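You operate a simulated robot arm through the tools that you are given. There is no shell and no other tool. Be economical: measure what you need, move in short steps, check, and stop when the job is done.

You are at the controls of a simulated two-armed robot. One attempt, no reset.

JOB
Put the black weight on the top of the silver table away on the right ledge of the feeder. Take the metal block and leave it on the strapper table. Put the 17 pcs wedge bundle from the left black belt on the left cross belt and the 12 pcs wedge bundle on the top of the small cabinet. Do these in any order. Set down upright: black weight, metal block.

The check looks at the end state, three seconds after you hand in, the way a careful person would. Anything else that was tipped, shoved, dropped, spilled or broken makes it a failure.

ROBOT AND FRAMES
Two 7-joint arms with fingered hands on one trunk, on a base that drives. Base frame: it is fixed to the floor where the robot stands at the start and does not move with it; the origin is under the middle of the robot, x ahead of it, y to its left, z up; the surface under the hand at the start is at about z = 850. Units: mm, degrees, N and s.
The left shoulder is at the start at [70, 145, 1037], the right one opposite. With the tool pointing down near the work surface each hand reaches from about 420 to 800 mm from the robot's upright axis, wherever it stands, measured 20 degrees to its own side. Places, roughly: left cross belt [5000, -1600, 800]; metal block [4750, -750, 1000]; right ledge of the feeder (16x30 cm) [16960, -7160, 840]; strapper table [3300, 0, 800]; top of the small cabinet [5000, 300, 800]; wedge bundle [6250, -2250, 1000]. Payload 3.5 kg a hand.
The TCP of each hand is the grasp point between the finger pads, 25 mm short of the fingertips. In the tool frame z runs along the fingers and y along their closing line. The gripper opens to 88 mm. The gripper's body begins 29 mm behind the TCP. The gripper is a hand of 4 fingers: y runs from the thumb to the fingers, the wrist lies at [-13, -97, -162] in the tool frame.
Orientation is that of the tool frame in the base frame, as a unit quaternion [w, x, y, z]. With the fingers straight down and the wrist toward the robot, the tool's x, y and z point along [0, 1, 0], [1, 0, 0] and [0, 0, -1] of the base frame.

CONTROLS
- The arms move only by the tool jog_arm. It takes "left_commands", "right_commands" or both (then of equal length, played together; a hand with none holds still); each is a list of rows, each an object of numbers (a shift or turn left out is 0): "dx", "dy", "dz": the shift along the tool's x, y, z in units of 20 mm (1.0 is 20 mm); "wx", "wy", "wz": the turn, a rotation vector about the tool's x, y, z in units of 6 degrees (1.0 is 6 degrees). In form: [{"dx": .., "dy": .., "dz": .., "wx": .., "wy": .., "wz": ..}, ...]. A call has 1 to 8 rows; each row shifts and turns the commanded pose from where the row before left it, along the tool's axes as they then stand. A call with a number of a shift or a turn outside -1 to 1 is refused whole. A row lasts 0.2 s, in which the tool goes at most 50 mm and 8.6 degrees; a call with a longer step from one row to the next is refused whole. Where a pose cannot be reached the arm comes as near as it can. A force on the tool above 40 N (or 10 N above the force at the start of the call, whichever is more), or a blocked arm, ends the call early, and 0.2 s more pass. In this call time passes only in rows, and 0.2 s behind the last. It gives the time, the measured TCP pose, the force on the tool (base axes), the opening and the grip force at its end, in the units of the frame above (readings bear some noise), with the torque about the TCP (base axes, N m) and any sound that the robot's microphone picked up.
- Cameras (640 x 400 px; columns grow to the right, rows downward): "scene" is now at [129.3, 30.8, 1350.1]; the picture's right is [0.37, -0.93, 0.00], its down [-0.58, -0.23, -0.78] and it looks along [0.72, 0.29, -0.63] (base axes); focal length 259 px, centre (320, 200). "left" rides on the left gripper at [-64, -83, -98] in its tool frame; the picture's right is [-0.62, -0.37, 0.69], its down [0.71, -0.63, 0.30] and it looks along [0.32, 0.68, 0.65] (tool axes); focal length 265 px, centre (320, 200). "right" rides on the right gripper at [64, -83, -98] in its tool frame; the picture's right is [-0.62, 0.37, -0.69], its down [-0.71, -0.63, 0.30] and it looks along [-0.32, 0.68, 0.65] (tool axes); focal length 265 px, centre (320, 200). There is no depth. A picture from a camera that has moved, and an enlarged one, comes with that camera's place and axes in the base frame and with its lens.
- get_image(camera): a new picture of that camera. The clock stands still meanwhile.
- lift_body(by): slides the trunk up (or, below 0, down) by that many mm; the arms and the scene camera ride with it, the base frame stays. It gives what a move gives, with no picture.
- steer(legs): drives the robot by 1 to 6 legs, each [ahead, left, turn to the left] in mm, mm and degrees, along the robot's own axes; the way and the turn of a leg run together, so that a leg with both is an arc; at most 1500 mm and 180 degrees a leg. The arms and the cameras ride along, it lands a little off, and it stops where it bumps. It gives what a move gives.
- move_fingers(index, middle, ring, thumb_bend, thumb_turn, hand): sets how far each is bent, from 0 (flat) to 1 (curled in); at 0.3 the hand is open as for a grip, at 0.7 the pads meet at the TCP. One left out holds its place. A second passes; each finger stops where it meets its share of the squeeze, and holds until it gets a number again. It is the only way to open and close the hand. It gives what a move gives, with no picture; readings hold the bend of each and the force on the fingers (four entries, about 0 where the hand has none), thumb and palm. thumb_turn goes from beside the hand (0) to across from the fingers (1), as for a grip.
- head_to(pan, tilt): turns the head with the scene camera to pan (to the left, within 86 degrees either way) and tilt (down, from -29 to 69), counted from straight ahead of the robot. It gives what a move gives.
- enlarge(camera, box): a new picture of the part [left, top, right, bottom] of that camera's present view, enlarged. The clock stands still meanwhile.
- hand_in(): hands the job in; it is judged then, once.

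Go step by step. Nothing tells you exact positions but the pictures and the camera data: compare them with the known pose of the tool, close in by small moves and look again before you grip or let go. The budget is 165 turns and 122 pictures, counting those below and the enlarged ones. Unless the task says otherwise, let go and move clear before handing in, and close with one line.

The tools are called after "Call:" as a command line: name --argument value ..., lists and objects as JSON in quotes. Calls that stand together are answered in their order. jog_arm: Moves the arms, as the interface text tells. Its arguments: {"type":"object","properties":{"left_commands":{"type":"array"},"right_commands":{"type":"array"}},"required":[]} The other tools are called the same way: lift_body (by) slides the trunk up or down; move_fingers (index, middle, ring, thumb_bend, thumb_turn, hand) moves the fingers one by one; steer (legs) drives the base; head_to (pan, tilt) turns the head that bears the scene camera; get_image (camera) takes a picture; enlarge (camera, box) takes an enlarged picture of a part of a camera's view; hand_in () hands the job in.

At the start:

```text
clock: 0.0
left_tool_pos: [406.1, 369.5, 1103.9]
left_orientation: [0.0, 0.706, 0.708, 0.0]
left_wrist_force: [-0.6, 0.1, 0.3]
left_torque: [-0.04, 0.02, 0.02]
left_opening: 87.8
left_grip_force: 0.1
left_shape: jaw
left_bend: [0.3, 0.3, 0.3, 0.3, 0.98]
left_finger forces: [0.0, 0.0, 0.0, 0.0, 0.1, 0.1]
right_tool_pos: [544.0, -99.0, 1146.8]
right_orientation: [0.001, 0.707, 0.707, 0.0]
right_wrist_force: [0.4, -0.8, 0.6]
right_torque: [0.02, -0.06, -0.01]
right_opening: 87.6
right_grip_force: 0.0
right_shape: jaw
right_bend: [0.3, 0.3, 0.3, 0.3, 0.98]
right_finger forces: [0.1, 0.0, 0.1, 0.0, 0.1, 0.1]
trunk travel left (down, up): [-600.0, 240.0]
robot x, y, heading: [-0.3, -2.5, 0.1]
head pan, tilt: [21.8, 39.0]
```

scene: 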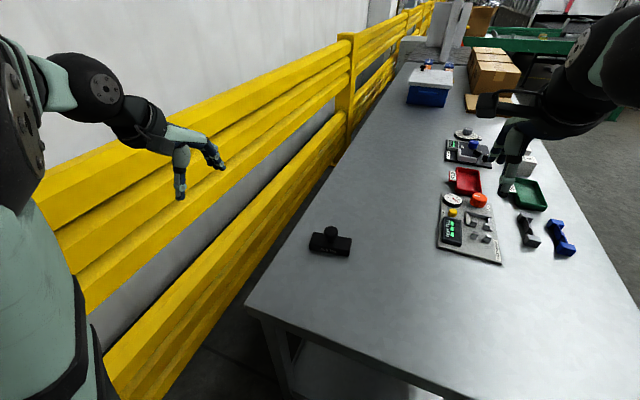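
right: 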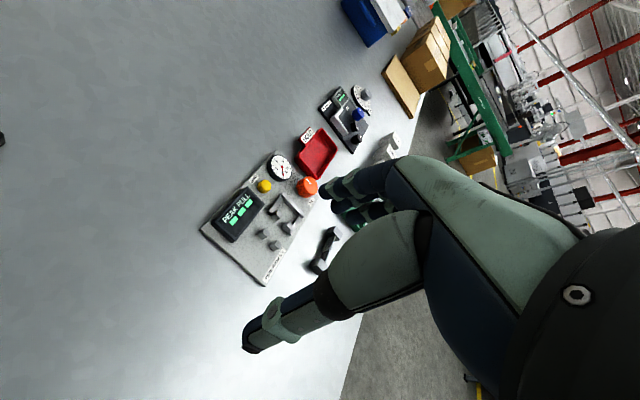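
left: 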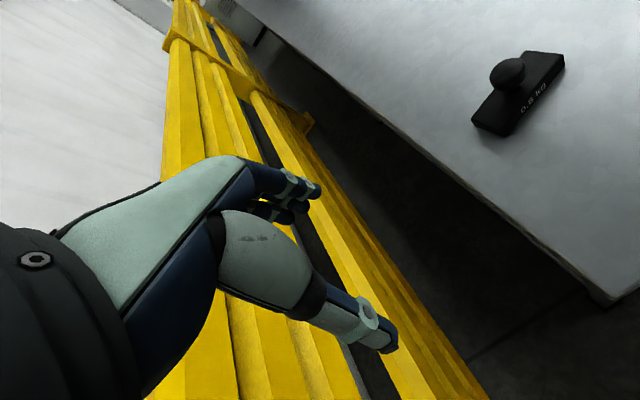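

The black weight (marked 0.8 kg, with a knob on top) sits on the near-left part of the table, at about [534, 168, 850]. I'll look closer before reaching with the left hand.

Call:
enlarge --camera "scene" --box '[270, 205, 390, 280]'

Call:
enlarge --camera "scene" --box '[380, 0, 640, 160]'

```text
5.33 times, centred on (330, 242) of scene
camera zoom: at [129.3, 30.8, 1350.1], right [0.37, -0.93, 0.0], down [-0.58, -0.23, -0.78], along [0.72, 0.29, -0.63], focal length 1383 px, centre (267, -27)
```

zoom: 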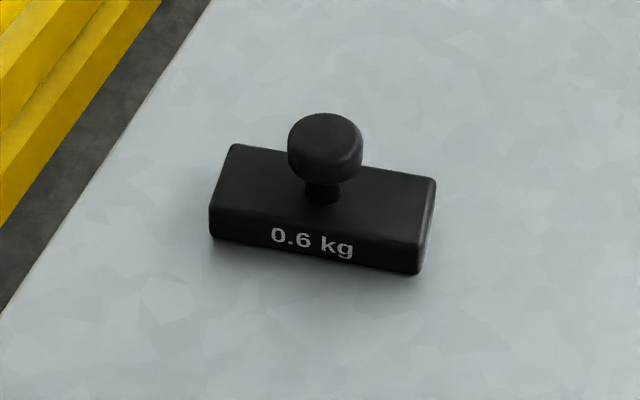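

```text
2.46 times, centred on (510, 80) of scene
camera zoom: at [129.3, 30.8, 1350.1], right [0.37, -0.93, 0.0], down [-0.58, -0.23, -0.78], along [0.72, 0.29, -0.63], focal length 638 px, centre (-148, 495)
```

zoom: 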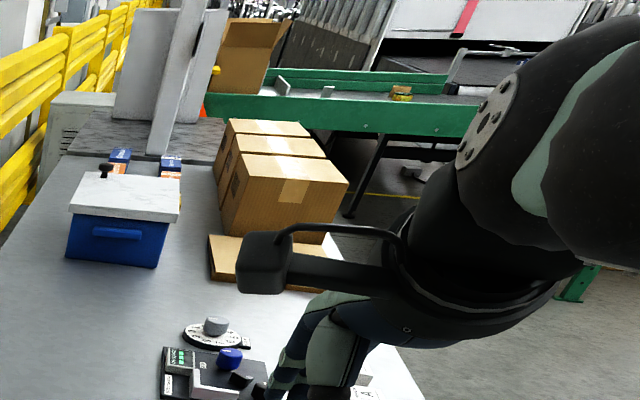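

The bar lies mostly along y, with the knob at about [542, 169, 895]. I'll bring the left hand over it, staying high.

Call:
jog_arm --left_commands '[{"dx": -1, "dy": 0.7, "dz": 0.2}, {"dx": -1, "dy": 0.7, "dz": 0.2}, {"dx": -1, "dy": 0.7, "dz": 0.2}, {"dx": -1, "dy": 0.7, "dz": 0.2}, {"dx": -1, "dy": 0.7, "dz": 0.2}, {"dx": -1, "dy": 0.7, "dz": 0.2}, {"dx": -1, "dy": 0.7, "dz": 0.2}, {"dx": -1, "dy": 0.7, "dz": 0.2}]'

Call:
jog_arm --left_commands '[{"dx": -1, "dy": 0.6, "dz": 1}, {"dx": -1, "dy": 0.6, "dz": 1}, {"dx": 0, "dy": 0, "dz": 1}, {"dx": 0, "dy": 0, "dz": 0.6}]'

Call:
get_image --camera "left"

Call:
enlarge --camera "scene" --box '[250, 160, 410, 260]'

```text
clock: 1.8
left_tool_pos: [519.2, 205.7, 1072.3]
left_orientation: [-0.001, 0.707, 0.707, 0.001]
left_wrist_force: [0.2, 0.8, 1.1]
left_torque: [0.01, 0.02, -0.03]
left_opening: 87.6
left_grip_force: 0.0
left_shape: jaw
left_bend: [0.3, 0.3, 0.3, 0.3, 0.98]
left_finger forces: [0.0, 0.0, 0.1, 0.0, 0.1, 0.0]
right_tool_pos: [545.1, -97.8, 1145.6]
right_orientation: [0.0, 0.707, 0.707, 0.0]
right_wrist_force: [0.1, -0.2, -0.1]
right_torque: [0.01, -0.02, 0.01]
right_opening: 87.6
right_grip_force: 0.1
right_shape: jaw
right_bend: [0.3, 0.3, 0.3, 0.3, 0.98]
right_finger forces: [0.0, 0.1, 0.1, 0.0, 0.0, 0.1]
trunk travel left (down, up): [-600.0, 240.0]
robot x, y, heading: [-1.7, -2.2, -0.1]
head pan, tilt: [21.8, 39.0]
```

```text
clock: 2.8
left_tool_pos: [540.8, 169.9, 999.0]
left_orientation: [0.001, 0.707, 0.708, 0.0]
left_wrist_force: [-1.2, 0.4, 1.0]
left_torque: [0.02, 0.02, 0.02]
left_opening: 87.6
left_grip_force: 0.1
left_shape: jaw
left_bend: [0.3, 0.3, 0.3, 0.3, 0.98]
left_finger forces: [0.0, 0.1, 0.0, 0.0, 0.0, 0.0]
right_tool_pos: [544.9, -98.5, 1146.2]
right_orientation: [0.0, 0.707, 0.707, 0.0]
right_wrist_force: [0.3, -0.5, -1.0]
right_torque: [-0.02, -0.01, 0.03]
right_opening: 87.7
right_grip_force: 0.1
right_shape: jaw
right_bend: [0.3, 0.3, 0.3, 0.3, 0.98]
right_finger forces: [0.0, 0.0, 0.0, 0.1, 0.1, 0.1]
trunk travel left (down, up): [-600.0, 240.0]
robot x, y, heading: [2.7, 1.3, -0.1]
head pan, tilt: [21.8, 39.0]
```

```text
116 pictures are left
camera left: at [456.9, 106.1, 1098.8], right [-0.37, -0.62, -0.69], down [-0.63, 0.71, -0.3], along [0.68, 0.32, -0.65], focal length 265 px, centre (320, 200)
```

left: 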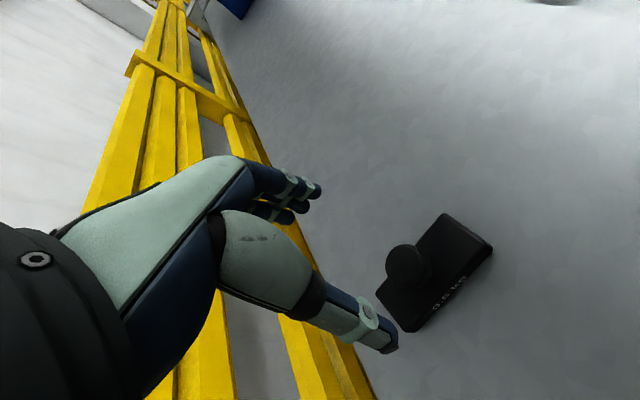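

```text
4.00 times, centred on (330, 210) of scene
camera zoom: at [129.9, 30.7, 1350.1], right [0.37, -0.93, 0.0], down [-0.58, -0.23, -0.78], along [0.72, 0.29, -0.63], focal length 1038 px, centre (280, 160)
```

zoom: 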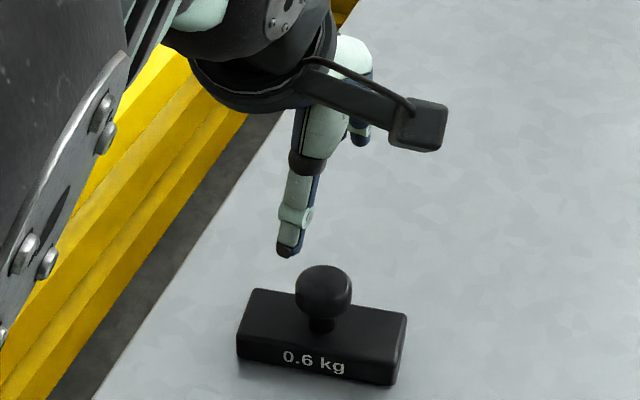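

Both views agree the knob is at [543.5, 169.5, 893]. I'll lower so the TCP comes to z≈899, then close.

Call:
jog_arm --left_commands '[{"dz": 1, "dy": 0.12}, {"dz": 1}, {"dz": 1}, {"dz": 1}, {"dz": 1}]'

Call:
enlarge --camera "scene" --box '[250, 180, 410, 280]'

```text
clock: 4.0
left_tool_pos: [543.2, 167.8, 899.2]
left_orientation: [0.0, 0.707, 0.707, -0.001]
left_wrist_force: [-0.2, 0.5, -0.3]
left_torque: [0.0, -0.01, -0.04]
left_opening: 87.7
left_grip_force: 0.2
left_shape: jaw
left_bend: [0.3, 0.3, 0.3, 0.3, 0.98]
left_finger forces: [0.0, 0.0, 0.0, 0.0, 0.0, 0.1]
right_tool_pos: [545.1, -97.8, 1146.3]
right_orientation: [0.001, 0.707, 0.707, 0.0]
right_wrist_force: [0.3, 0.2, 0.0]
right_torque: [0.01, -0.03, -0.02]
right_opening: 87.5
right_grip_force: 0.0
right_shape: jaw
right_bend: [0.3, 0.3, 0.3, 0.3, 0.98]
right_finger forces: [0.0, 0.1, 0.0, 0.0, 0.0, 0.0]
trunk travel left (down, up): [-600.0, 240.0]
robot x, y, heading: [-1.7, -1.8, 0.0]
head pan, tilt: [21.8, 39.0]
```

```text
4.00 times, centred on (330, 230) of scene
camera zoom: at [129.9, 31.1, 1350.1], right [0.37, -0.93, 0.0], down [-0.58, -0.23, -0.78], along [0.72, 0.29, -0.63], focal length 1038 px, centre (280, 80)
```

zoom: 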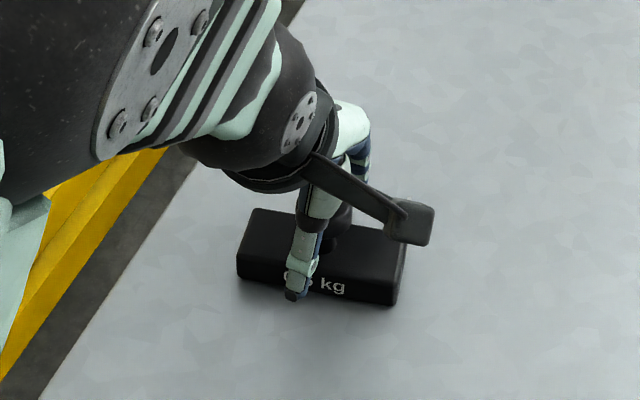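

The thumb tip is at about [492, 167], in line with the knob. Closing the left hand.

Call:
move_fingers --hand "left" --index 0.75 --middle 0.75 --ring 0.75 --thumb_bend 0.75

Call:
jog_arm --left_commands '[{"dz": -1}, {"dz": -1}]'

Call:
enlarge --camera "scene" --box '[250, 160, 410, 260]'

```text
clock: 5.0
left_tool_pos: [542.9, 167.3, 899.6]
left_orientation: [0.001, 0.707, 0.707, 0.001]
left_wrist_force: [0.4, 0.4, 4.2]
left_torque: [0.04, -0.21, -0.09]
left_opening: 10.4
left_grip_force: 21.3
left_shape: fingers
left_bend: [0.73, 0.6, 0.75, 0.63, 0.97]
left_finger forces: [9.1, 14.2, 0.1, 0.1, 20.3, 0.0]
right_tool_pos: [542.3, -99.4, 1145.7]
right_orientation: [0.0, 0.708, 0.706, 0.001]
right_wrist_force: [0.0, -0.5, 0.2]
right_torque: [0.0, 0.03, 0.04]
right_opening: 87.4
right_grip_force: 0.1
right_shape: jaw
right_bend: [0.3, 0.3, 0.3, 0.3, 0.98]
right_finger forces: [0.0, 0.0, 0.0, 0.1, 0.0, 0.1]
trunk travel left (down, up): [-600.0, 240.0]
robot x, y, heading: [-1.2, 1.0, 0.2]
head pan, tilt: [21.8, 39.0]
```

```text
clock: 5.6
left_tool_pos: [544.5, 170.3, 941.0]
left_orientation: [-0.001, 0.707, 0.707, -0.001]
left_wrist_force: [-0.6, -0.2, -5.2]
left_torque: [-0.01, -0.04, 0.02]
left_opening: 10.1
left_grip_force: 17.0
left_shape: fingers
left_bend: [0.73, 0.6, 0.75, 0.65, 0.96]
left_finger forces: [9.7, 7.3, 0.1, 0.0, 17.7, 0.1]
right_tool_pos: [544.7, -98.1, 1146.7]
right_orientation: [0.0, 0.707, 0.708, 0.0]
right_wrist_force: [0.1, -0.1, -0.4]
right_torque: [0.01, 0.03, 0.0]
right_opening: 87.3
right_grip_force: 0.0
right_shape: jaw
right_bend: [0.3, 0.3, 0.3, 0.3, 0.98]
right_finger forces: [0.0, 0.0, 0.0, 0.1, 0.0, 0.0]
trunk travel left (down, up): [-600.0, 240.0]
robot x, y, heading: [-2.0, -0.2, -0.0]
head pan, tilt: [21.8, 39.0]
```

```text
4.00 times, centred on (330, 210) of scene
camera zoom: at [129.3, 30.9, 1350.1], right [0.37, -0.93, 0.0], down [-0.58, -0.23, -0.78], along [0.72, 0.29, -0.63], focal length 1038 px, centre (280, 160)
```

zoom: 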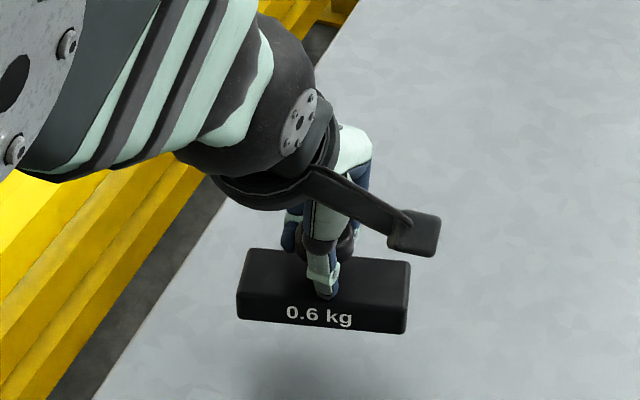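

The weight is held level by the left hand. I'll raise and tuck the arms, then look around for a route.

Call:
jog_arm --left_commands '[{"dz": -1}, {"dz": -1}, {"dz": -1}, {"dz": -1, "dx": 0.5}, {"dz": -1, "dx": 1}, {"dz": -1, "dx": 1}, {"dz": -1, "dx": 1, "dy": -0.5}, {"dz": -0.5, "dx": 1, "dy": -1}]' --right_commands '[{"dx": -1, "dy": -0.6}, {"dx": -1, "dy": -0.6}, {"dx": -1, "dy": -0.6}, {"dx": -1, "dy": -0.6}, {"dx": -1, "dy": -0.6}, {"dx": -1, "dy": -0.6}, {"dx": -1, "dy": -0.6}, {"dx": -1, "dy": -0.6}]'

Call:
head_to --pan -25 --tilt 12

Call:
get_image --camera "scene"

```text
clock: 7.4
left_tool_pos: [513.0, 260.1, 1090.6]
left_orientation: [0.0, 0.708, 0.706, -0.001]
left_wrist_force: [1.3, 0.2, -5.9]
left_torque: [-0.03, -0.03, 0.04]
left_opening: 9.5
left_grip_force: 13.2
left_shape: fingers
left_bend: [0.73, 0.68, 0.75, 0.66, 0.96]
left_finger forces: [12.0, 1.8, 0.7, 0.0, 13.0, 0.0]
right_tool_pos: [447.1, -261.7, 1145.0]
right_orientation: [0.0, 0.707, 0.707, 0.001]
right_wrist_force: [-0.1, -0.8, 0.3]
right_torque: [-0.02, 0.01, 0.01]
right_opening: 87.4
right_grip_force: 0.1
right_shape: jaw
right_bend: [0.3, 0.3, 0.3, 0.3, 0.98]
right_finger forces: [0.1, 0.0, 0.0, 0.0, 0.0, 0.0]
trunk travel left (down, up): [-600.0, 240.0]
robot x, y, heading: [-1.2, 1.3, 0.1]
head pan, tilt: [21.8, 39.0]
```

```text
clock: 8.5
left_tool_pos: [515.3, 261.6, 1089.7]
left_orientation: [-0.001, 0.707, 0.707, 0.0]
left_wrist_force: [-0.3, 0.1, -5.0]
left_torque: [0.01, -0.03, 0.02]
left_opening: 9.4
left_grip_force: 13.8
left_shape: fingers
left_bend: [0.73, 0.68, 0.75, 0.66, 0.96]
left_finger forces: [11.9, 1.8, 0.5, 0.0, 13.4, 0.0]
right_tool_pos: [449.2, -259.2, 1144.9]
right_orientation: [-0.001, 0.707, 0.707, -0.001]
right_wrist_force: [-0.2, -0.2, -0.2]
right_torque: [-0.03, 0.03, 0.01]
right_opening: 87.4
right_grip_force: 0.1
right_shape: jaw
right_bend: [0.3, 0.3, 0.3, 0.3, 0.98]
right_finger forces: [0.0, 0.0, 0.0, 0.0, 0.0, 0.1]
trunk travel left (down, up): [-600.0, 240.0]
robot x, y, heading: [-1.7, 0.9, 0.2]
head pan, tilt: [-25.0, 12.0]
```

```text
112 pictures are left
camera scene: at [135.3, -40.1, 1392.9], right [-0.42, -0.91, 0.0], down [-0.19, 0.09, -0.98], along [0.89, -0.41, -0.21], focal length 259 px, centre (320, 200)
```

scene: 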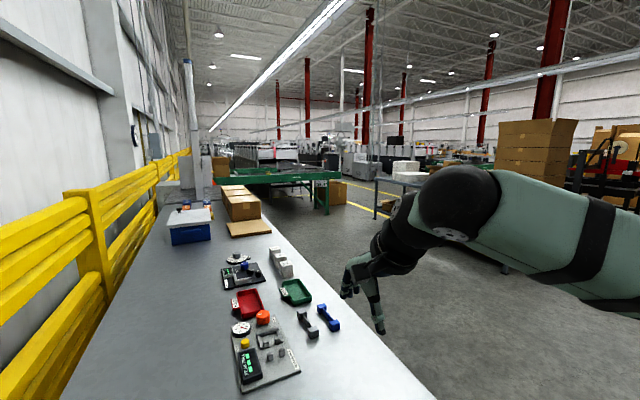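

The finger forces have shifted between index and middle, so I'll firm up the grip and check it with the left camera. I'll zoom the view ahead too.

Call:
move_fingers --hand "left" --index 0.85 --middle 0.85 --thumb_bend 0.85

Call:
get_image --camera "left"

Call:
enlarge --camera "scene" --box '[160, 120, 480, 320]'

```text
clock: 9.5
left_tool_pos: [514.1, 260.0, 1089.0]
left_orientation: [-0.001, 0.707, 0.707, -0.001]
left_wrist_force: [0.0, -0.5, -6.1]
left_torque: [0.03, -0.03, -0.01]
left_opening: 4.9
left_grip_force: 25.3
left_shape: fingers
left_bend: [0.75, 0.74, 0.75, 0.73, 0.93]
left_finger forces: [13.5, 13.8, 0.0, 0.0, 22.6, 0.1]
right_tool_pos: [449.0, -259.4, 1144.0]
right_orientation: [0.0, 0.707, 0.707, -0.001]
right_wrist_force: [-0.1, -0.6, -0.2]
right_torque: [-0.01, 0.01, 0.02]
right_opening: 87.6
right_grip_force: 0.0
right_shape: jaw
right_bend: [0.3, 0.3, 0.3, 0.3, 0.98]
right_finger forces: [0.0, 0.0, 0.0, 0.1, 0.0, 0.0]
trunk travel left (down, up): [-600.0, 240.0]
robot x, y, heading: [0.0, -1.8, 0.2]
head pan, tilt: [-25.0, 12.0]
```

```text
111 pictures are left
camera left: at [431.5, 197.1, 1187.9], right [-0.37, -0.62, -0.69], down [-0.63, 0.71, -0.3], along [0.68, 0.32, -0.65], focal length 265 px, centre (320, 200)
```

left: 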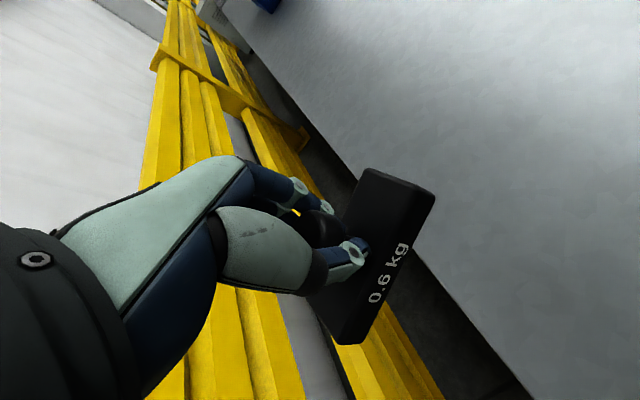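

```text
2.00 times, centred on (320, 220) of scene
camera zoom: at [135.3, -40.1, 1392.9], right [-0.42, -0.91, 0.0], down [-0.19, 0.09, -0.98], along [0.89, -0.41, -0.21], focal length 519 px, centre (320, 160)
```

zoom: 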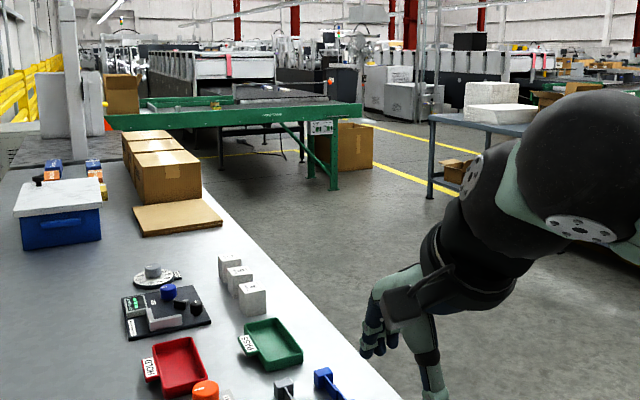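

The left hand's fingers are now wrapped under the knob, so the weight is secure. The strapper table lies past the silver table, with the green-framed conveyor beyond it. I'll strafe right into the aisle, drive ahead and look.

Call:
steer --legs '[[-100, 0, 0], [0, -1150, 0], [1450, 0, 0], [1450, 0, 0]]'

Call:
head_to --pan 0 --tilt 15

Call:
get_image --camera "scene"

```text
clock: 13.9
left_tool_pos: [415.8, -400.3, 1087.7]
left_orientation: [-0.006, 0.708, 0.706, -0.001]
left_wrist_force: [0.3, -1.9, -6.3]
left_torque: [0.05, -0.01, 0.03]
left_opening: 5.1
left_grip_force: 26.3
left_shape: fingers
left_bend: [0.75, 0.75, 0.75, 0.73, 0.93]
left_finger forces: [13.7, 15.5, 0.0, 0.0, 22.6, 0.0]
right_tool_pos: [349.2, -922.0, 1143.6]
right_orientation: [-0.002, 0.708, 0.706, 0.002]
right_wrist_force: [-0.4, -0.2, -0.3]
right_torque: [0.06, -0.01, 0.02]
right_opening: 87.7
right_grip_force: 0.0
right_shape: jaw
right_bend: [0.3, 0.3, 0.3, 0.3, 0.98]
right_finger forces: [0.1, 0.0, 0.0, 0.0, 0.0, 0.0]
trunk travel left (down, up): [-600.0, 240.0]
robot x, y, heading: [-98.8, -652.3, -0.3]
head pan, tilt: [-25.0, 12.0]
stopped in leg 2: the robot was blocked; the commanded pose is now the measured one
```

```text
clock: 14.8
left_tool_pos: [417.0, -391.6, 1087.6]
left_orientation: [-0.001, 0.708, 0.706, -0.003]
left_wrist_force: [-0.4, 0.3, -6.2]
left_torque: [0.02, 0.01, 0.02]
left_opening: 5.0
left_grip_force: 26.5
left_shape: fingers
left_bend: [0.75, 0.75, 0.75, 0.73, 0.93]
left_finger forces: [13.8, 16.2, 0.0, 0.0, 22.6, 0.0]
right_tool_pos: [350.4, -913.6, 1144.0]
right_orientation: [0.0, 0.708, 0.706, -0.001]
right_wrist_force: [0.0, 0.2, 0.6]
right_torque: [-0.01, -0.02, 0.02]
right_opening: 87.7
right_grip_force: 0.0
right_shape: jaw
right_bend: [0.3, 0.3, 0.3, 0.3, 0.98]
right_finger forces: [0.0, 0.0, 0.0, 0.0, 0.0, 0.1]
trunk travel left (down, up): [-600.0, 240.0]
robot x, y, heading: [-99.4, -654.2, -0.3]
head pan, tilt: [0.0, 15.0]
```

```text
109 pictures are left
camera scene: at [45.7, -653.9, 1388.0], right [0.0, -1.0, 0.0], down [-0.26, 0.0, -0.97], along [0.97, 0.0, -0.26], focal length 259 px, centre (320, 200)
```

scene: 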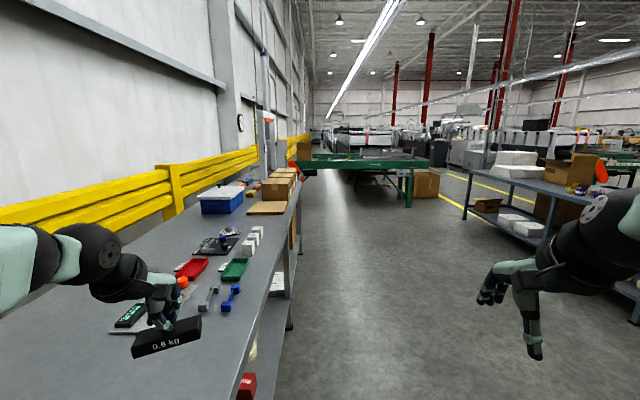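

The robot hit something while strafing right, at y≈-652. I'll look to the right side.

Call:
head_to --pan -80 --tilt 40

Call:
get_image --camera "scene"

```text
clock: 16.3
left_tool_pos: [415.1, -393.9, 1088.0]
left_orientation: [-0.001, 0.708, 0.706, -0.002]
left_wrist_force: [0.3, -0.6, -6.2]
left_torque: [0.03, -0.03, -0.03]
left_opening: 5.1
left_grip_force: 26.2
left_shape: fingers
left_bend: [0.75, 0.75, 0.75, 0.73, 0.93]
left_finger forces: [13.9, 16.3, 0.1, 0.1, 22.6, 0.0]
right_tool_pos: [349.4, -912.8, 1145.4]
right_orientation: [0.0, 0.708, 0.706, 0.0]
right_wrist_force: [0.0, -0.2, 0.0]
right_torque: [0.0, 0.0, 0.0]
right_opening: 87.6
right_grip_force: 0.2
right_shape: jaw
right_bend: [0.3, 0.3, 0.3, 0.3, 0.98]
right_finger forces: [0.0, 0.1, 0.0, 0.0, 0.0, 0.0]
trunk travel left (down, up): [-600.0, 240.0]
robot x, y, heading: [-97.9, -656.3, -0.1]
head pan, tilt: [-80.0, 40.0]
```

```text
108 pictures are left
camera scene: at [-33.1, -738.4, 1348.6], right [-0.99, -0.17, 0.0], down [-0.11, 0.63, -0.77], along [0.13, -0.76, -0.64], focal length 259 px, centre (320, 200)
```

scene: 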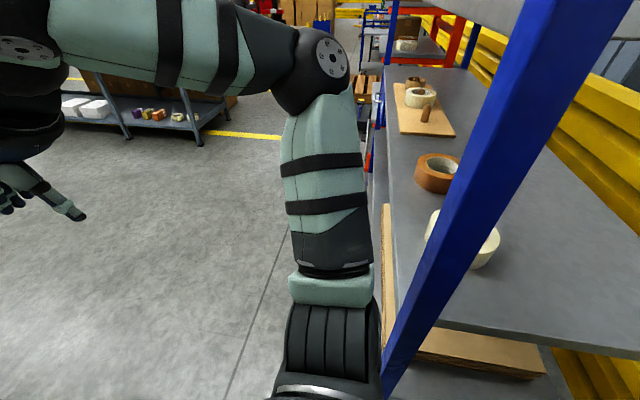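

A blue shelf post is just behind and right; backing up brought me into it. I'll go forward again, then strafe right.

Call:
steer --legs '[[110, 0, 0], [0, -550, 0]]'

```text
clock: 18.3
left_tool_pos: [544.7, -455.2, 1086.2]
left_orientation: [-0.003, 0.72, 0.694, -0.004]
left_wrist_force: [-0.7, -0.7, -6.0]
left_torque: [0.01, -0.01, 0.01]
left_opening: 5.0
left_grip_force: 26.4
left_shape: fingers
left_bend: [0.75, 0.75, 0.75, 0.73, 0.93]
left_finger forces: [13.7, 16.8, 0.0, 0.0, 22.6, 0.1]
right_tool_pos: [459.9, -971.5, 1144.5]
right_orientation: [-0.001, 0.72, 0.694, 0.001]
right_wrist_force: [1.3, -0.4, 0.4]
right_torque: [0.03, -0.01, -0.04]
right_opening: 87.7
right_grip_force: 0.1
right_shape: jaw
right_bend: [0.3, 0.3, 0.3, 0.3, 0.98]
right_finger forces: [0.0, 0.0, 0.0, 0.1, 0.0, 0.0]
trunk travel left (down, up): [-600.0, 240.0]
robot x, y, heading: [21.2, -694.8, -1.9]
head pan, tilt: [-80.0, 40.0]
stopped in leg 2: the robot was blocked; the commanded pose is now the measured one
```

Still blocked after 40 mm. I'll check what touches — probably the right elbow against the post.

Call:
get_image --camera "scene"

Call:
head_to --pan -86 --tilt 65

Call:
get_image --camera "scene"

```text
107 pictures are left
camera scene: at [83.6, -783.3, 1348.4], right [-0.99, -0.14, 0.0], down [-0.09, 0.64, -0.77], along [0.1, -0.76, -0.64], focal length 259 px, centre (320, 200)
```

scene: 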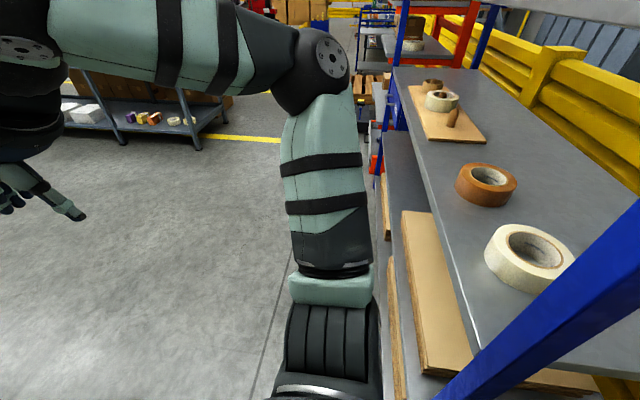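

```text
clock: 19.2
left_tool_pos: [543.9, -451.7, 1087.2]
left_orientation: [-0.001, 0.72, 0.694, -0.003]
left_wrist_force: [-0.1, 0.6, -5.9]
left_torque: [0.0, 0.02, 0.0]
left_opening: 5.0
left_grip_force: 27.0
left_shape: fingers
left_bend: [0.75, 0.75, 0.75, 0.73, 0.93]
left_finger forces: [13.5, 17.1, 0.0, 0.0, 22.7, 0.0]
right_tool_pos: [459.3, -970.4, 1144.5]
right_orientation: [0.0, 0.72, 0.694, 0.0]
right_wrist_force: [0.6, -0.2, 0.1]
right_torque: [0.01, 0.03, -0.02]
right_opening: 87.8
right_grip_force: 0.0
right_shape: jaw
right_bend: [0.3, 0.3, 0.3, 0.3, 0.98]
right_finger forces: [0.0, 0.0, 0.1, 0.0, 0.0, 0.1]
trunk travel left (down, up): [-600.0, 240.0]
robot x, y, heading: [21.3, -695.2, -2.1]
head pan, tilt: [-85.9, 65.0]
```

```text
106 pictures are left
camera scene: at [73.5, -757.4, 1316.3], right [-1.0, -0.03, 0.0], down [-0.03, 0.91, -0.42], along [0.01, -0.42, -0.91], focal length 259 px, centre (320, 200)
```

scene: 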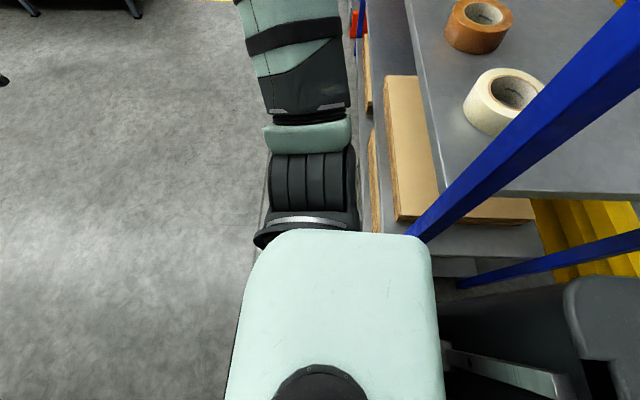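

The base's rear-right is against the blue post and the table corner is at front-left, so I'll thread the gap diagonally. That means arcing right about 28°, then driving on.

Call:
steer --legs '[[80, 20, -14], [80, 0, -14], [700, 0, 0]]'

```text
clock: 24.8
left_tool_pos: [1350.4, -1129.6, 1086.7]
left_orientation: [-0.003, 0.873, 0.487, -0.002]
left_wrist_force: [-0.4, -0.4, -6.4]
left_torque: [0.02, 0.01, -0.01]
left_opening: 4.9
left_grip_force: 27.0
left_shape: fingers
left_bend: [0.75, 0.75, 0.75, 0.73, 0.93]
left_finger forces: [13.7, 17.1, 0.0, 0.1, 22.4, 0.1]
right_tool_pos: [1020.6, -1538.5, 1146.4]
right_orientation: [0.001, 0.874, 0.486, 0.001]
right_wrist_force: [-0.5, 0.1, -1.2]
right_torque: [-0.01, 0.01, 0.01]
right_opening: 87.6
right_grip_force: 0.1
right_shape: jaw
right_bend: [0.3, 0.3, 0.3, 0.3, 0.98]
right_finger forces: [0.0, 0.2, 0.1, 0.1, 0.1, 0.1]
trunk travel left (down, up): [-600.0, 240.0]
robot x, y, heading: [774.9, -1082.7, -31.8]
head pan, tilt: [-85.9, 65.0]
```

Clear of the gap. Now straighten and drive along the aisle to about x=3000.

Call:
steer --legs '[[0, 0, 31.8], [1100, -100, 0], [1100, -100, 0]]'

Call:
head_to --pan 5 --tilt 18

Call:
get_image --camera "scene"

```text
clock: 37.2
left_tool_pos: [3478.0, -914.0, 1087.8]
left_orientation: [-0.002, 0.683, 0.731, -0.003]
left_wrist_force: [0.4, 0.3, -6.6]
left_torque: [0.03, -0.01, 0.01]
left_opening: 4.4
left_grip_force: 26.8
left_shape: fingers
left_bend: [0.75, 0.75, 0.75, 0.73, 0.93]
left_finger forces: [13.8, 17.2, 0.0, 0.0, 22.1, 0.1]
right_tool_pos: [3447.4, -1440.0, 1144.3]
right_orientation: [0.0, 0.684, 0.73, 0.0]
right_wrist_force: [0.2, 0.2, -0.3]
right_torque: [0.01, -0.01, 0.02]
right_opening: 87.7
right_grip_force: 0.1
right_shape: jaw
right_bend: [0.3, 0.3, 0.3, 0.3, 0.98]
right_finger forces: [0.0, 0.1, 0.1, 0.0, 0.0, 0.1]
trunk travel left (down, up): [-600.0, 240.0]
robot x, y, heading: [2980.8, -1213.0, 4.2]
head pan, tilt: [-85.9, 65.0]
```

```text
clock: 38.9
left_tool_pos: [3477.4, -915.9, 1086.1]
left_orientation: [-0.002, 0.682, 0.731, -0.003]
left_wrist_force: [0.1, 1.4, -7.0]
left_torque: [0.02, 0.03, 0.02]
left_opening: 4.6
left_grip_force: 27.3
left_shape: fingers
left_bend: [0.75, 0.75, 0.75, 0.73, 0.93]
left_finger forces: [13.8, 17.3, 0.1, 0.0, 22.2, 0.0]
right_tool_pos: [3449.0, -1440.3, 1144.7]
right_orientation: [0.0, 0.683, 0.731, 0.0]
right_wrist_force: [-0.6, 0.2, 0.1]
right_torque: [-0.03, 0.0, -0.04]
right_opening: 87.6
right_grip_force: 0.0
right_shape: jaw
right_bend: [0.3, 0.3, 0.3, 0.3, 0.98]
right_finger forces: [0.1, 0.0, 0.0, 0.0, 0.0, 0.1]
trunk travel left (down, up): [-600.0, 240.0]
robot x, y, heading: [2982.2, -1211.5, 3.9]
head pan, tilt: [5.0, 18.0]
```

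```text
105 pictures are left
camera scene: at [3125.9, -1193.8, 1383.1], right [0.15, -0.99, 0.0], down [-0.31, -0.05, -0.95], along [0.94, 0.15, -0.31], focal length 259 px, centre (320, 200)
```

scene: 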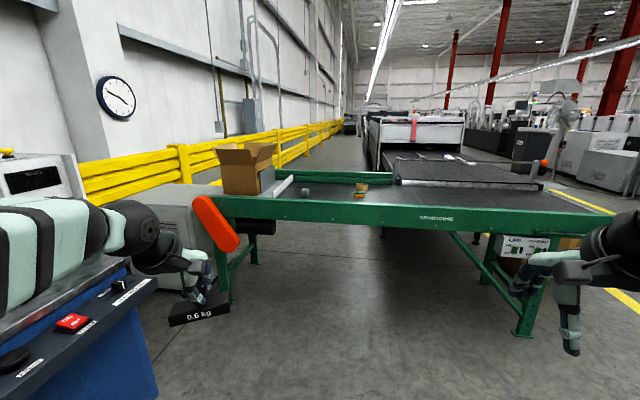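

The green conveyor is ahead, with a small brown object on it. Zooming in.

Call:
enlarge --camera "scene" --box '[200, 100, 400, 225]'

Call:
enlarge --camera "scene" --box '[360, 90, 600, 240]'

Call:
head_to --pan 60 --tilt 25

Call:
get_image --camera "scene"

```text
3.20 times, centred on (300, 162) of scene
camera zoom: at [3125.9, -1193.8, 1383.1], right [0.15, -0.99, 0.0], down [-0.31, -0.05, -0.95], along [0.94, 0.15, -0.31], focal length 830 px, centre (384, 320)
```

zoom: 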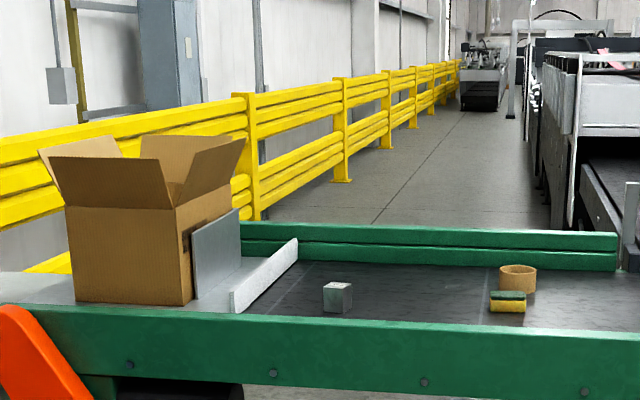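

```text
2.67 times, centred on (480, 165) of scene
camera zoom: at [3125.9, -1193.8, 1383.1], right [0.15, -0.99, 0.0], down [-0.31, -0.05, -0.95], along [0.94, 0.15, -0.31], focal length 692 px, centre (-107, 293)
```

zoom: 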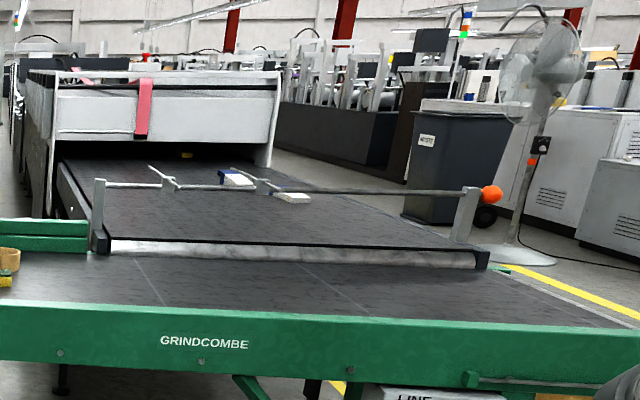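

```text
clock: 40.1
left_tool_pos: [3477.3, -915.3, 1086.5]
left_orientation: [-0.002, 0.682, 0.731, -0.004]
left_wrist_force: [0.1, -0.1, -5.8]
left_torque: [0.03, -0.01, -0.03]
left_opening: 4.1
left_grip_force: 26.4
left_shape: fingers
left_bend: [0.75, 0.75, 0.75, 0.73, 0.93]
left_finger forces: [13.8, 17.3, 0.1, 0.0, 22.2, 0.1]
right_tool_pos: [3449.2, -1439.5, 1145.6]
right_orientation: [0.0, 0.684, 0.73, -0.001]
right_wrist_force: [0.5, -0.2, 0.2]
right_torque: [0.05, 0.0, -0.04]
right_opening: 87.8
right_grip_force: 0.2
right_shape: jaw
right_bend: [0.3, 0.3, 0.3, 0.3, 0.98]
right_finger forces: [0.0, 0.0, 0.0, 0.1, 0.0, 0.0]
trunk travel left (down, up): [-600.0, 240.0]
robot x, y, heading: [2984.2, -1211.2, 4.1]
head pan, tilt: [60.0, 25.0]
```

```text
102 pictures are left
camera scene: at [3074.4, -1125.5, 1371.8], right [0.9, -0.44, 0.0], down [-0.19, -0.38, -0.91], along [0.4, 0.81, -0.42], focal length 259 px, centre (320, 200)
```

scene: 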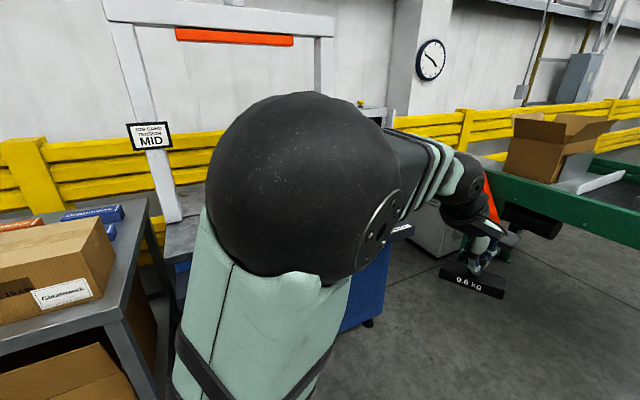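

The silver metal block stands on the green Grindcombe cross belt at about [4740, -835, ~890]. The two wedge bundles lie on the long black belt behind. I'll drive to about (4160, -1060) heading 40° so the right hand can reach the block while the left stays away from the carton.

Call:
steer --legs '[[1165, 70, 0], [0, 0, 36]]'

Call:
head_to --pan -15 --tilt 38

Call:
get_image --camera "scene"

Call:
get_image --camera "right"

```text
clock: 47.9
left_tool_pos: [4381.1, -522.7, 1086.9]
left_orientation: [-0.001, 0.42, 0.908, -0.005]
left_wrist_force: [0.6, 0.2, -5.0]
left_torque: [0.01, -0.01, -0.03]
left_opening: 4.2
left_grip_force: 26.9
left_shape: fingers
left_bend: [0.75, 0.75, 0.75, 0.73, 0.93]
left_finger forces: [13.8, 17.1, 0.0, 0.1, 21.8, 0.1]
right_tool_pos: [4667.7, -962.7, 1145.4]
right_orientation: [0.0, 0.42, 0.907, 0.0]
right_wrist_force: [0.3, 0.6, 0.5]
right_torque: [0.0, 0.03, -0.02]
right_opening: 87.5
right_grip_force: 0.1
right_shape: jaw
right_bend: [0.3, 0.3, 0.3, 0.3, 0.98]
right_finger forces: [0.1, 0.0, 0.0, 0.1, 0.1, 0.1]
trunk travel left (down, up): [-600.0, 240.0]
robot x, y, heading: [4159.9, -1057.4, 40.5]
head pan, tilt: [60.0, 25.0]
```

```text
clock: 49.4
left_tool_pos: [4379.8, -522.7, 1087.0]
left_orientation: [-0.001, 0.421, 0.907, -0.004]
left_wrist_force: [-0.8, -0.8, -6.8]
left_torque: [0.04, -0.01, -0.05]
left_opening: 4.3
left_grip_force: 26.9
left_shape: fingers
left_bend: [0.75, 0.75, 0.75, 0.74, 0.93]
left_finger forces: [13.8, 17.2, 0.0, 0.0, 21.9, 0.0]
right_tool_pos: [4668.2, -962.5, 1145.0]
right_orientation: [0.0, 0.421, 0.907, 0.001]
right_wrist_force: [-0.6, 1.2, 0.4]
right_torque: [0.03, 0.04, 0.0]
right_opening: 87.7
right_grip_force: 0.0
right_shape: jaw
right_bend: [0.3, 0.3, 0.3, 0.3, 0.98]
right_finger forces: [0.0, 0.1, 0.0, 0.0, 0.0, 0.0]
trunk travel left (down, up): [-600.0, 240.0]
robot x, y, heading: [4160.9, -1052.6, 40.4]
head pan, tilt: [-15.0, 38.0]
```

```text
101 pictures are left
camera scene: at [4274.2, -985.7, 1351.5], right [0.43, -0.9, 0.0], down [-0.56, -0.26, -0.79], along [0.71, 0.34, -0.62], focal length 259 px, centre (320, 200)
```

scene: 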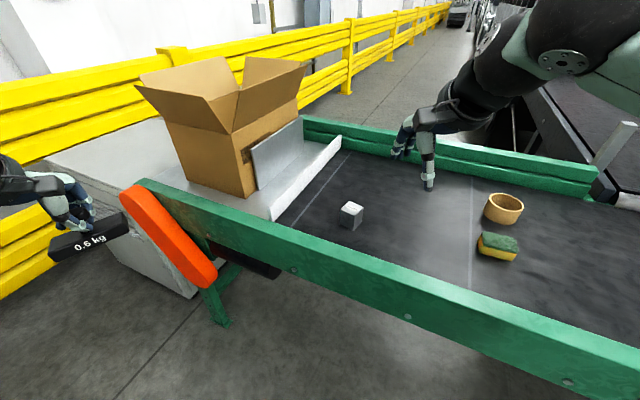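

```text
100 pictures are left
camera right: at [4560.8, -966.9, 1242.6], right [0.68, -0.23, 0.69], down [-0.02, -0.95, -0.3], along [0.73, 0.2, -0.65], focal length 265 px, centre (320, 200)
```

right: 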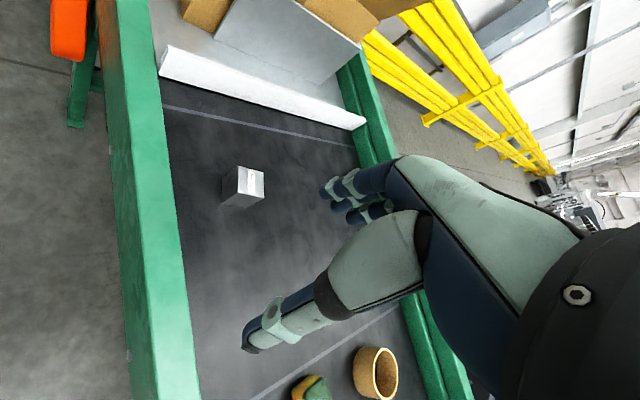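

Triangulation puts the block's centre at about [4795, -830, 876]. Zooming for its orientation and size.

Call:
enlarge --camera "scene" --box '[310, 190, 390, 240]'

Call:
enlarge --camera "right" --box '[200, 150, 296, 210]'

```text
8.00 times, centred on (350, 215) of scene
camera zoom: at [4274.2, -985.7, 1351.5], right [0.43, -0.9, 0.0], down [-0.56, -0.26, -0.79], along [0.71, 0.34, -0.62], focal length 2075 px, centre (80, 80)
```

zoom: 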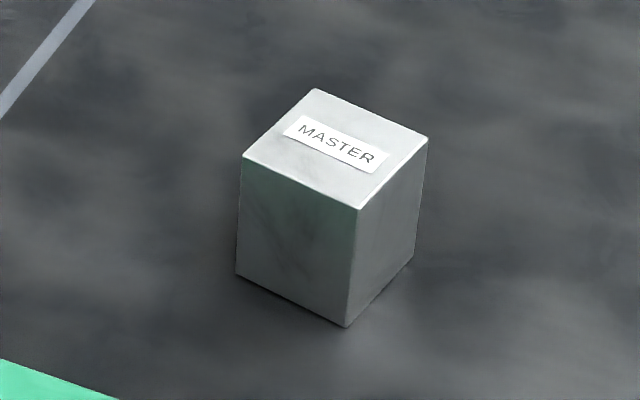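

```text
6.67 times, centred on (248, 180) of right
camera zoom: at [4560.8, -966.9, 1242.6], right [0.68, -0.23, 0.69], down [-0.02, -0.95, -0.3], along [0.73, 0.2, -0.65], focal length 1769 px, centre (800, 333)
```

zoom: 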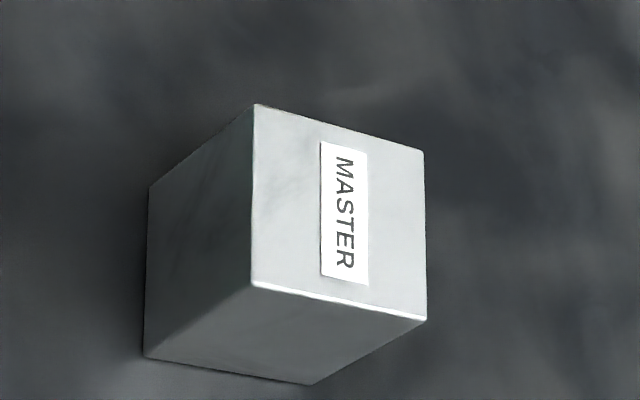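

The block is a ~48 mm cube, centre [4794, -831], with edges rotated -10.5°. I'll translate the right hand over it, then rotate the hand -51° while descending to about z=1000.

Call:
jog_arm --right_commands '[{"dy": 1, "dx": 0.11}, {"dy": 1, "dx": 0.11}, {"dy": 1, "dx": 0.11}, {"dy": 1, "dx": 0.11}, {"dy": 1, "dx": 0.11}, {"dy": 1, "dx": 0.11}, {"dy": 1, "dx": 0.11}, {"dy": 1, "dx": 0.11}]'

Call:
jog_arm --right_commands '[{"dy": 1, "dz": 0.5}, {"wz": 1, "dz": 0.7}, {"wz": 1, "dz": 0.7}, {"wz": 1, "dz": 0.7}, {"wz": 1, "dz": 0.7}, {"wz": 1, "dz": 0.7}, {"wz": 1, "dz": 0.7}, {"wz": 1, "dz": 0.7}]'

Call:
jog_arm --right_commands '[{"wz": 1, "dz": 0.7}, {"wz": 0.5, "dz": 0.7}]'

Call:
get_image --camera "right"

Call:
get_image --camera "scene"

```text
clock: 51.1
left_tool_pos: [4380.6, -521.5, 1085.9]
left_orientation: [-0.001, 0.42, 0.907, -0.005]
left_wrist_force: [-0.6, 0.3, -6.2]
left_torque: [0.02, 0.09, 0.0]
left_opening: 4.2
left_grip_force: 27.1
left_shape: fingers
left_bend: [0.75, 0.75, 0.75, 0.74, 0.93]
left_finger forces: [14.0, 17.2, 0.0, 0.0, 21.9, 0.0]
right_tool_pos: [4780.1, -844.9, 1145.1]
right_orientation: [0.0, 0.42, 0.908, -0.001]
right_wrist_force: [-0.2, -0.7, 0.3]
right_torque: [-0.01, -0.01, -0.03]
right_opening: 87.8
right_grip_force: 0.1
right_shape: jaw
right_bend: [0.3, 0.3, 0.3, 0.3, 0.98]
right_finger forces: [0.0, 0.0, 0.0, 0.0, 0.0, 0.0]
trunk travel left (down, up): [-600.0, 240.0]
robot x, y, heading: [4156.8, -1054.2, 40.3]
head pan, tilt: [-15.0, 38.0]
```

```text
clock: 53.0
left_tool_pos: [4381.4, -522.3, 1086.9]
left_orientation: [-0.001, 0.42, 0.908, -0.004]
left_wrist_force: [-0.4, 0.9, -7.1]
left_torque: [0.02, 0.01, -0.02]
left_opening: 4.4
left_grip_force: 27.3
left_shape: fingers
left_bend: [0.75, 0.75, 0.75, 0.74, 0.93]
left_finger forces: [13.9, 17.3, 0.1, 0.0, 22.0, 0.1]
right_tool_pos: [4793.3, -830.3, 1038.4]
right_orientation: [0.0, 0.718, 0.696, 0.0]
right_wrist_force: [0.0, 0.6, 0.0]
right_torque: [-0.01, 0.0, -0.01]
right_opening: 87.7
right_grip_force: 0.0
right_shape: jaw
right_bend: [0.3, 0.3, 0.3, 0.3, 0.98]
right_finger forces: [0.0, 0.0, 0.2, 0.0, 0.1, 0.0]
trunk travel left (down, up): [-600.0, 240.0]
robot x, y, heading: [4157.0, -1054.3, 40.4]
head pan, tilt: [-15.0, 38.0]
```

```text
clock: 53.5
left_tool_pos: [4380.7, -523.3, 1087.8]
left_orientation: [-0.001, 0.42, 0.908, -0.005]
left_wrist_force: [0.2, 0.6, -6.6]
left_torque: [0.01, 0.01, 0.01]
left_opening: 4.4
left_grip_force: 26.7
left_shape: fingers
left_bend: [0.75, 0.75, 0.75, 0.74, 0.93]
left_finger forces: [13.9, 17.3, 0.1, 0.1, 22.0, 0.1]
right_tool_pos: [4794.0, -832.5, 1010.7]
right_orientation: [0.0, 0.77, 0.638, 0.0]
right_wrist_force: [-0.1, -0.3, 0.1]
right_torque: [-0.01, 0.01, 0.01]
right_opening: 87.7
right_grip_force: 0.0
right_shape: jaw
right_bend: [0.3, 0.3, 0.3, 0.3, 0.98]
right_finger forces: [0.0, 0.1, 0.0, 0.0, 0.0, 0.0]
trunk travel left (down, up): [-600.0, 240.0]
robot x, y, heading: [4160.4, -1051.9, 40.2]
head pan, tilt: [-15.0, 38.0]
```

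```text
97 pictures are left
camera right: at [4721.1, -754.5, 1108.2], right [0.25, -0.68, 0.69], down [-0.75, -0.58, -0.3], along [0.61, -0.45, -0.65], focal length 265 px, centre (320, 200)
```

right: 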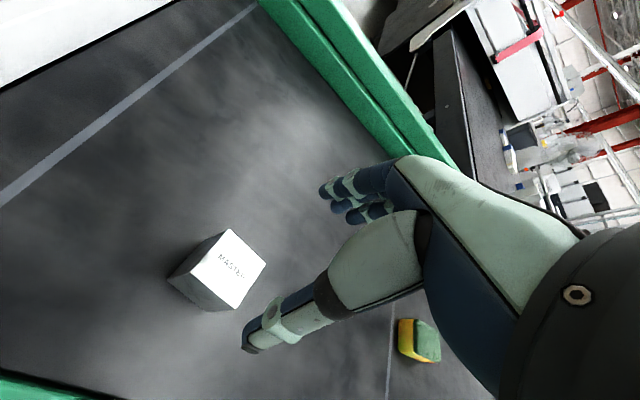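

```text
96 pictures are left
camera scene: at [4274.6, -985.5, 1351.4], right [0.43, -0.9, 0.0], down [-0.56, -0.26, -0.79], along [0.71, 0.34, -0.62], focal length 259 px, centre (320, 200)
```

scene: 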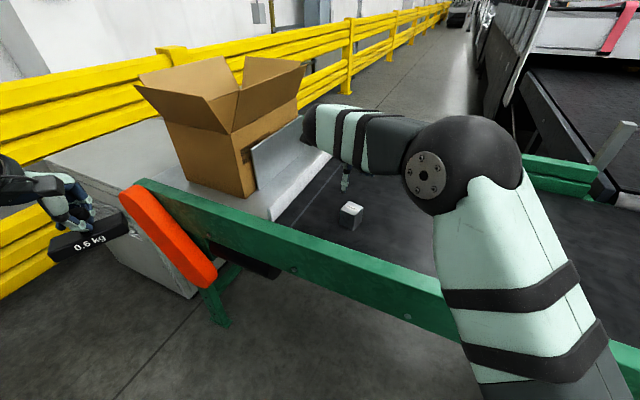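

The right camera confirms the block at about [4795, -834]. Descending to z≈885 and gripping.

Call:
jog_arm --right_commands '[{"dz": 1, "dx": -0.1}, {"dz": 1}, {"dz": 1}, {"dz": 1}, {"dz": 1}, {"dz": 1}, {"dz": 0.25}]'

Call:
get_image --camera "right"

```text
clock: 55.1
left_tool_pos: [4379.0, -522.9, 1086.8]
left_orientation: [0.0, 0.42, 0.907, -0.003]
left_wrist_force: [-1.6, 0.2, -6.2]
left_torque: [0.01, 0.03, 0.02]
left_opening: 4.1
left_grip_force: 27.0
left_shape: fingers
left_bend: [0.75, 0.75, 0.75, 0.74, 0.93]
left_finger forces: [13.9, 17.4, 0.0, 0.1, 21.9, 0.1]
right_tool_pos: [4794.4, -835.7, 882.8]
right_orientation: [0.0, 0.77, 0.638, 0.0]
right_wrist_force: [0.0, 0.9, 0.7]
right_torque: [-0.01, 0.0, 0.04]
right_opening: 87.7
right_grip_force: 0.0
right_shape: jaw
right_bend: [0.3, 0.3, 0.3, 0.3, 0.98]
right_finger forces: [0.0, 0.0, 0.0, 0.0, 0.0, 0.0]
trunk travel left (down, up): [-600.0, 240.0]
robot x, y, heading: [4158.3, -1055.4, 40.1]
head pan, tilt: [-15.0, 38.0]
```

```text
95 pictures are left
camera right: at [4721.5, -756.2, 981.1], right [0.25, -0.68, 0.69], down [-0.75, -0.59, -0.3], along [0.61, -0.45, -0.65], focal length 265 px, centre (320, 200)
```

right: 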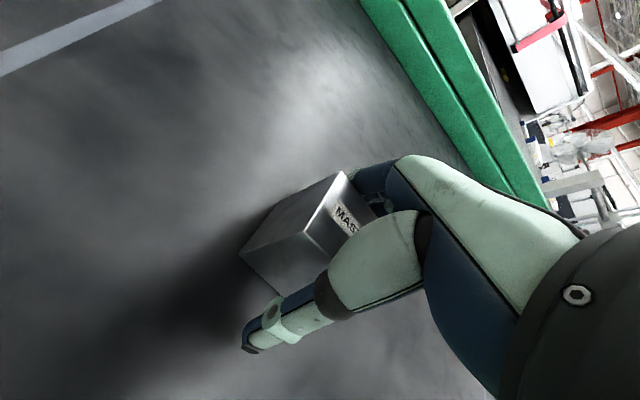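

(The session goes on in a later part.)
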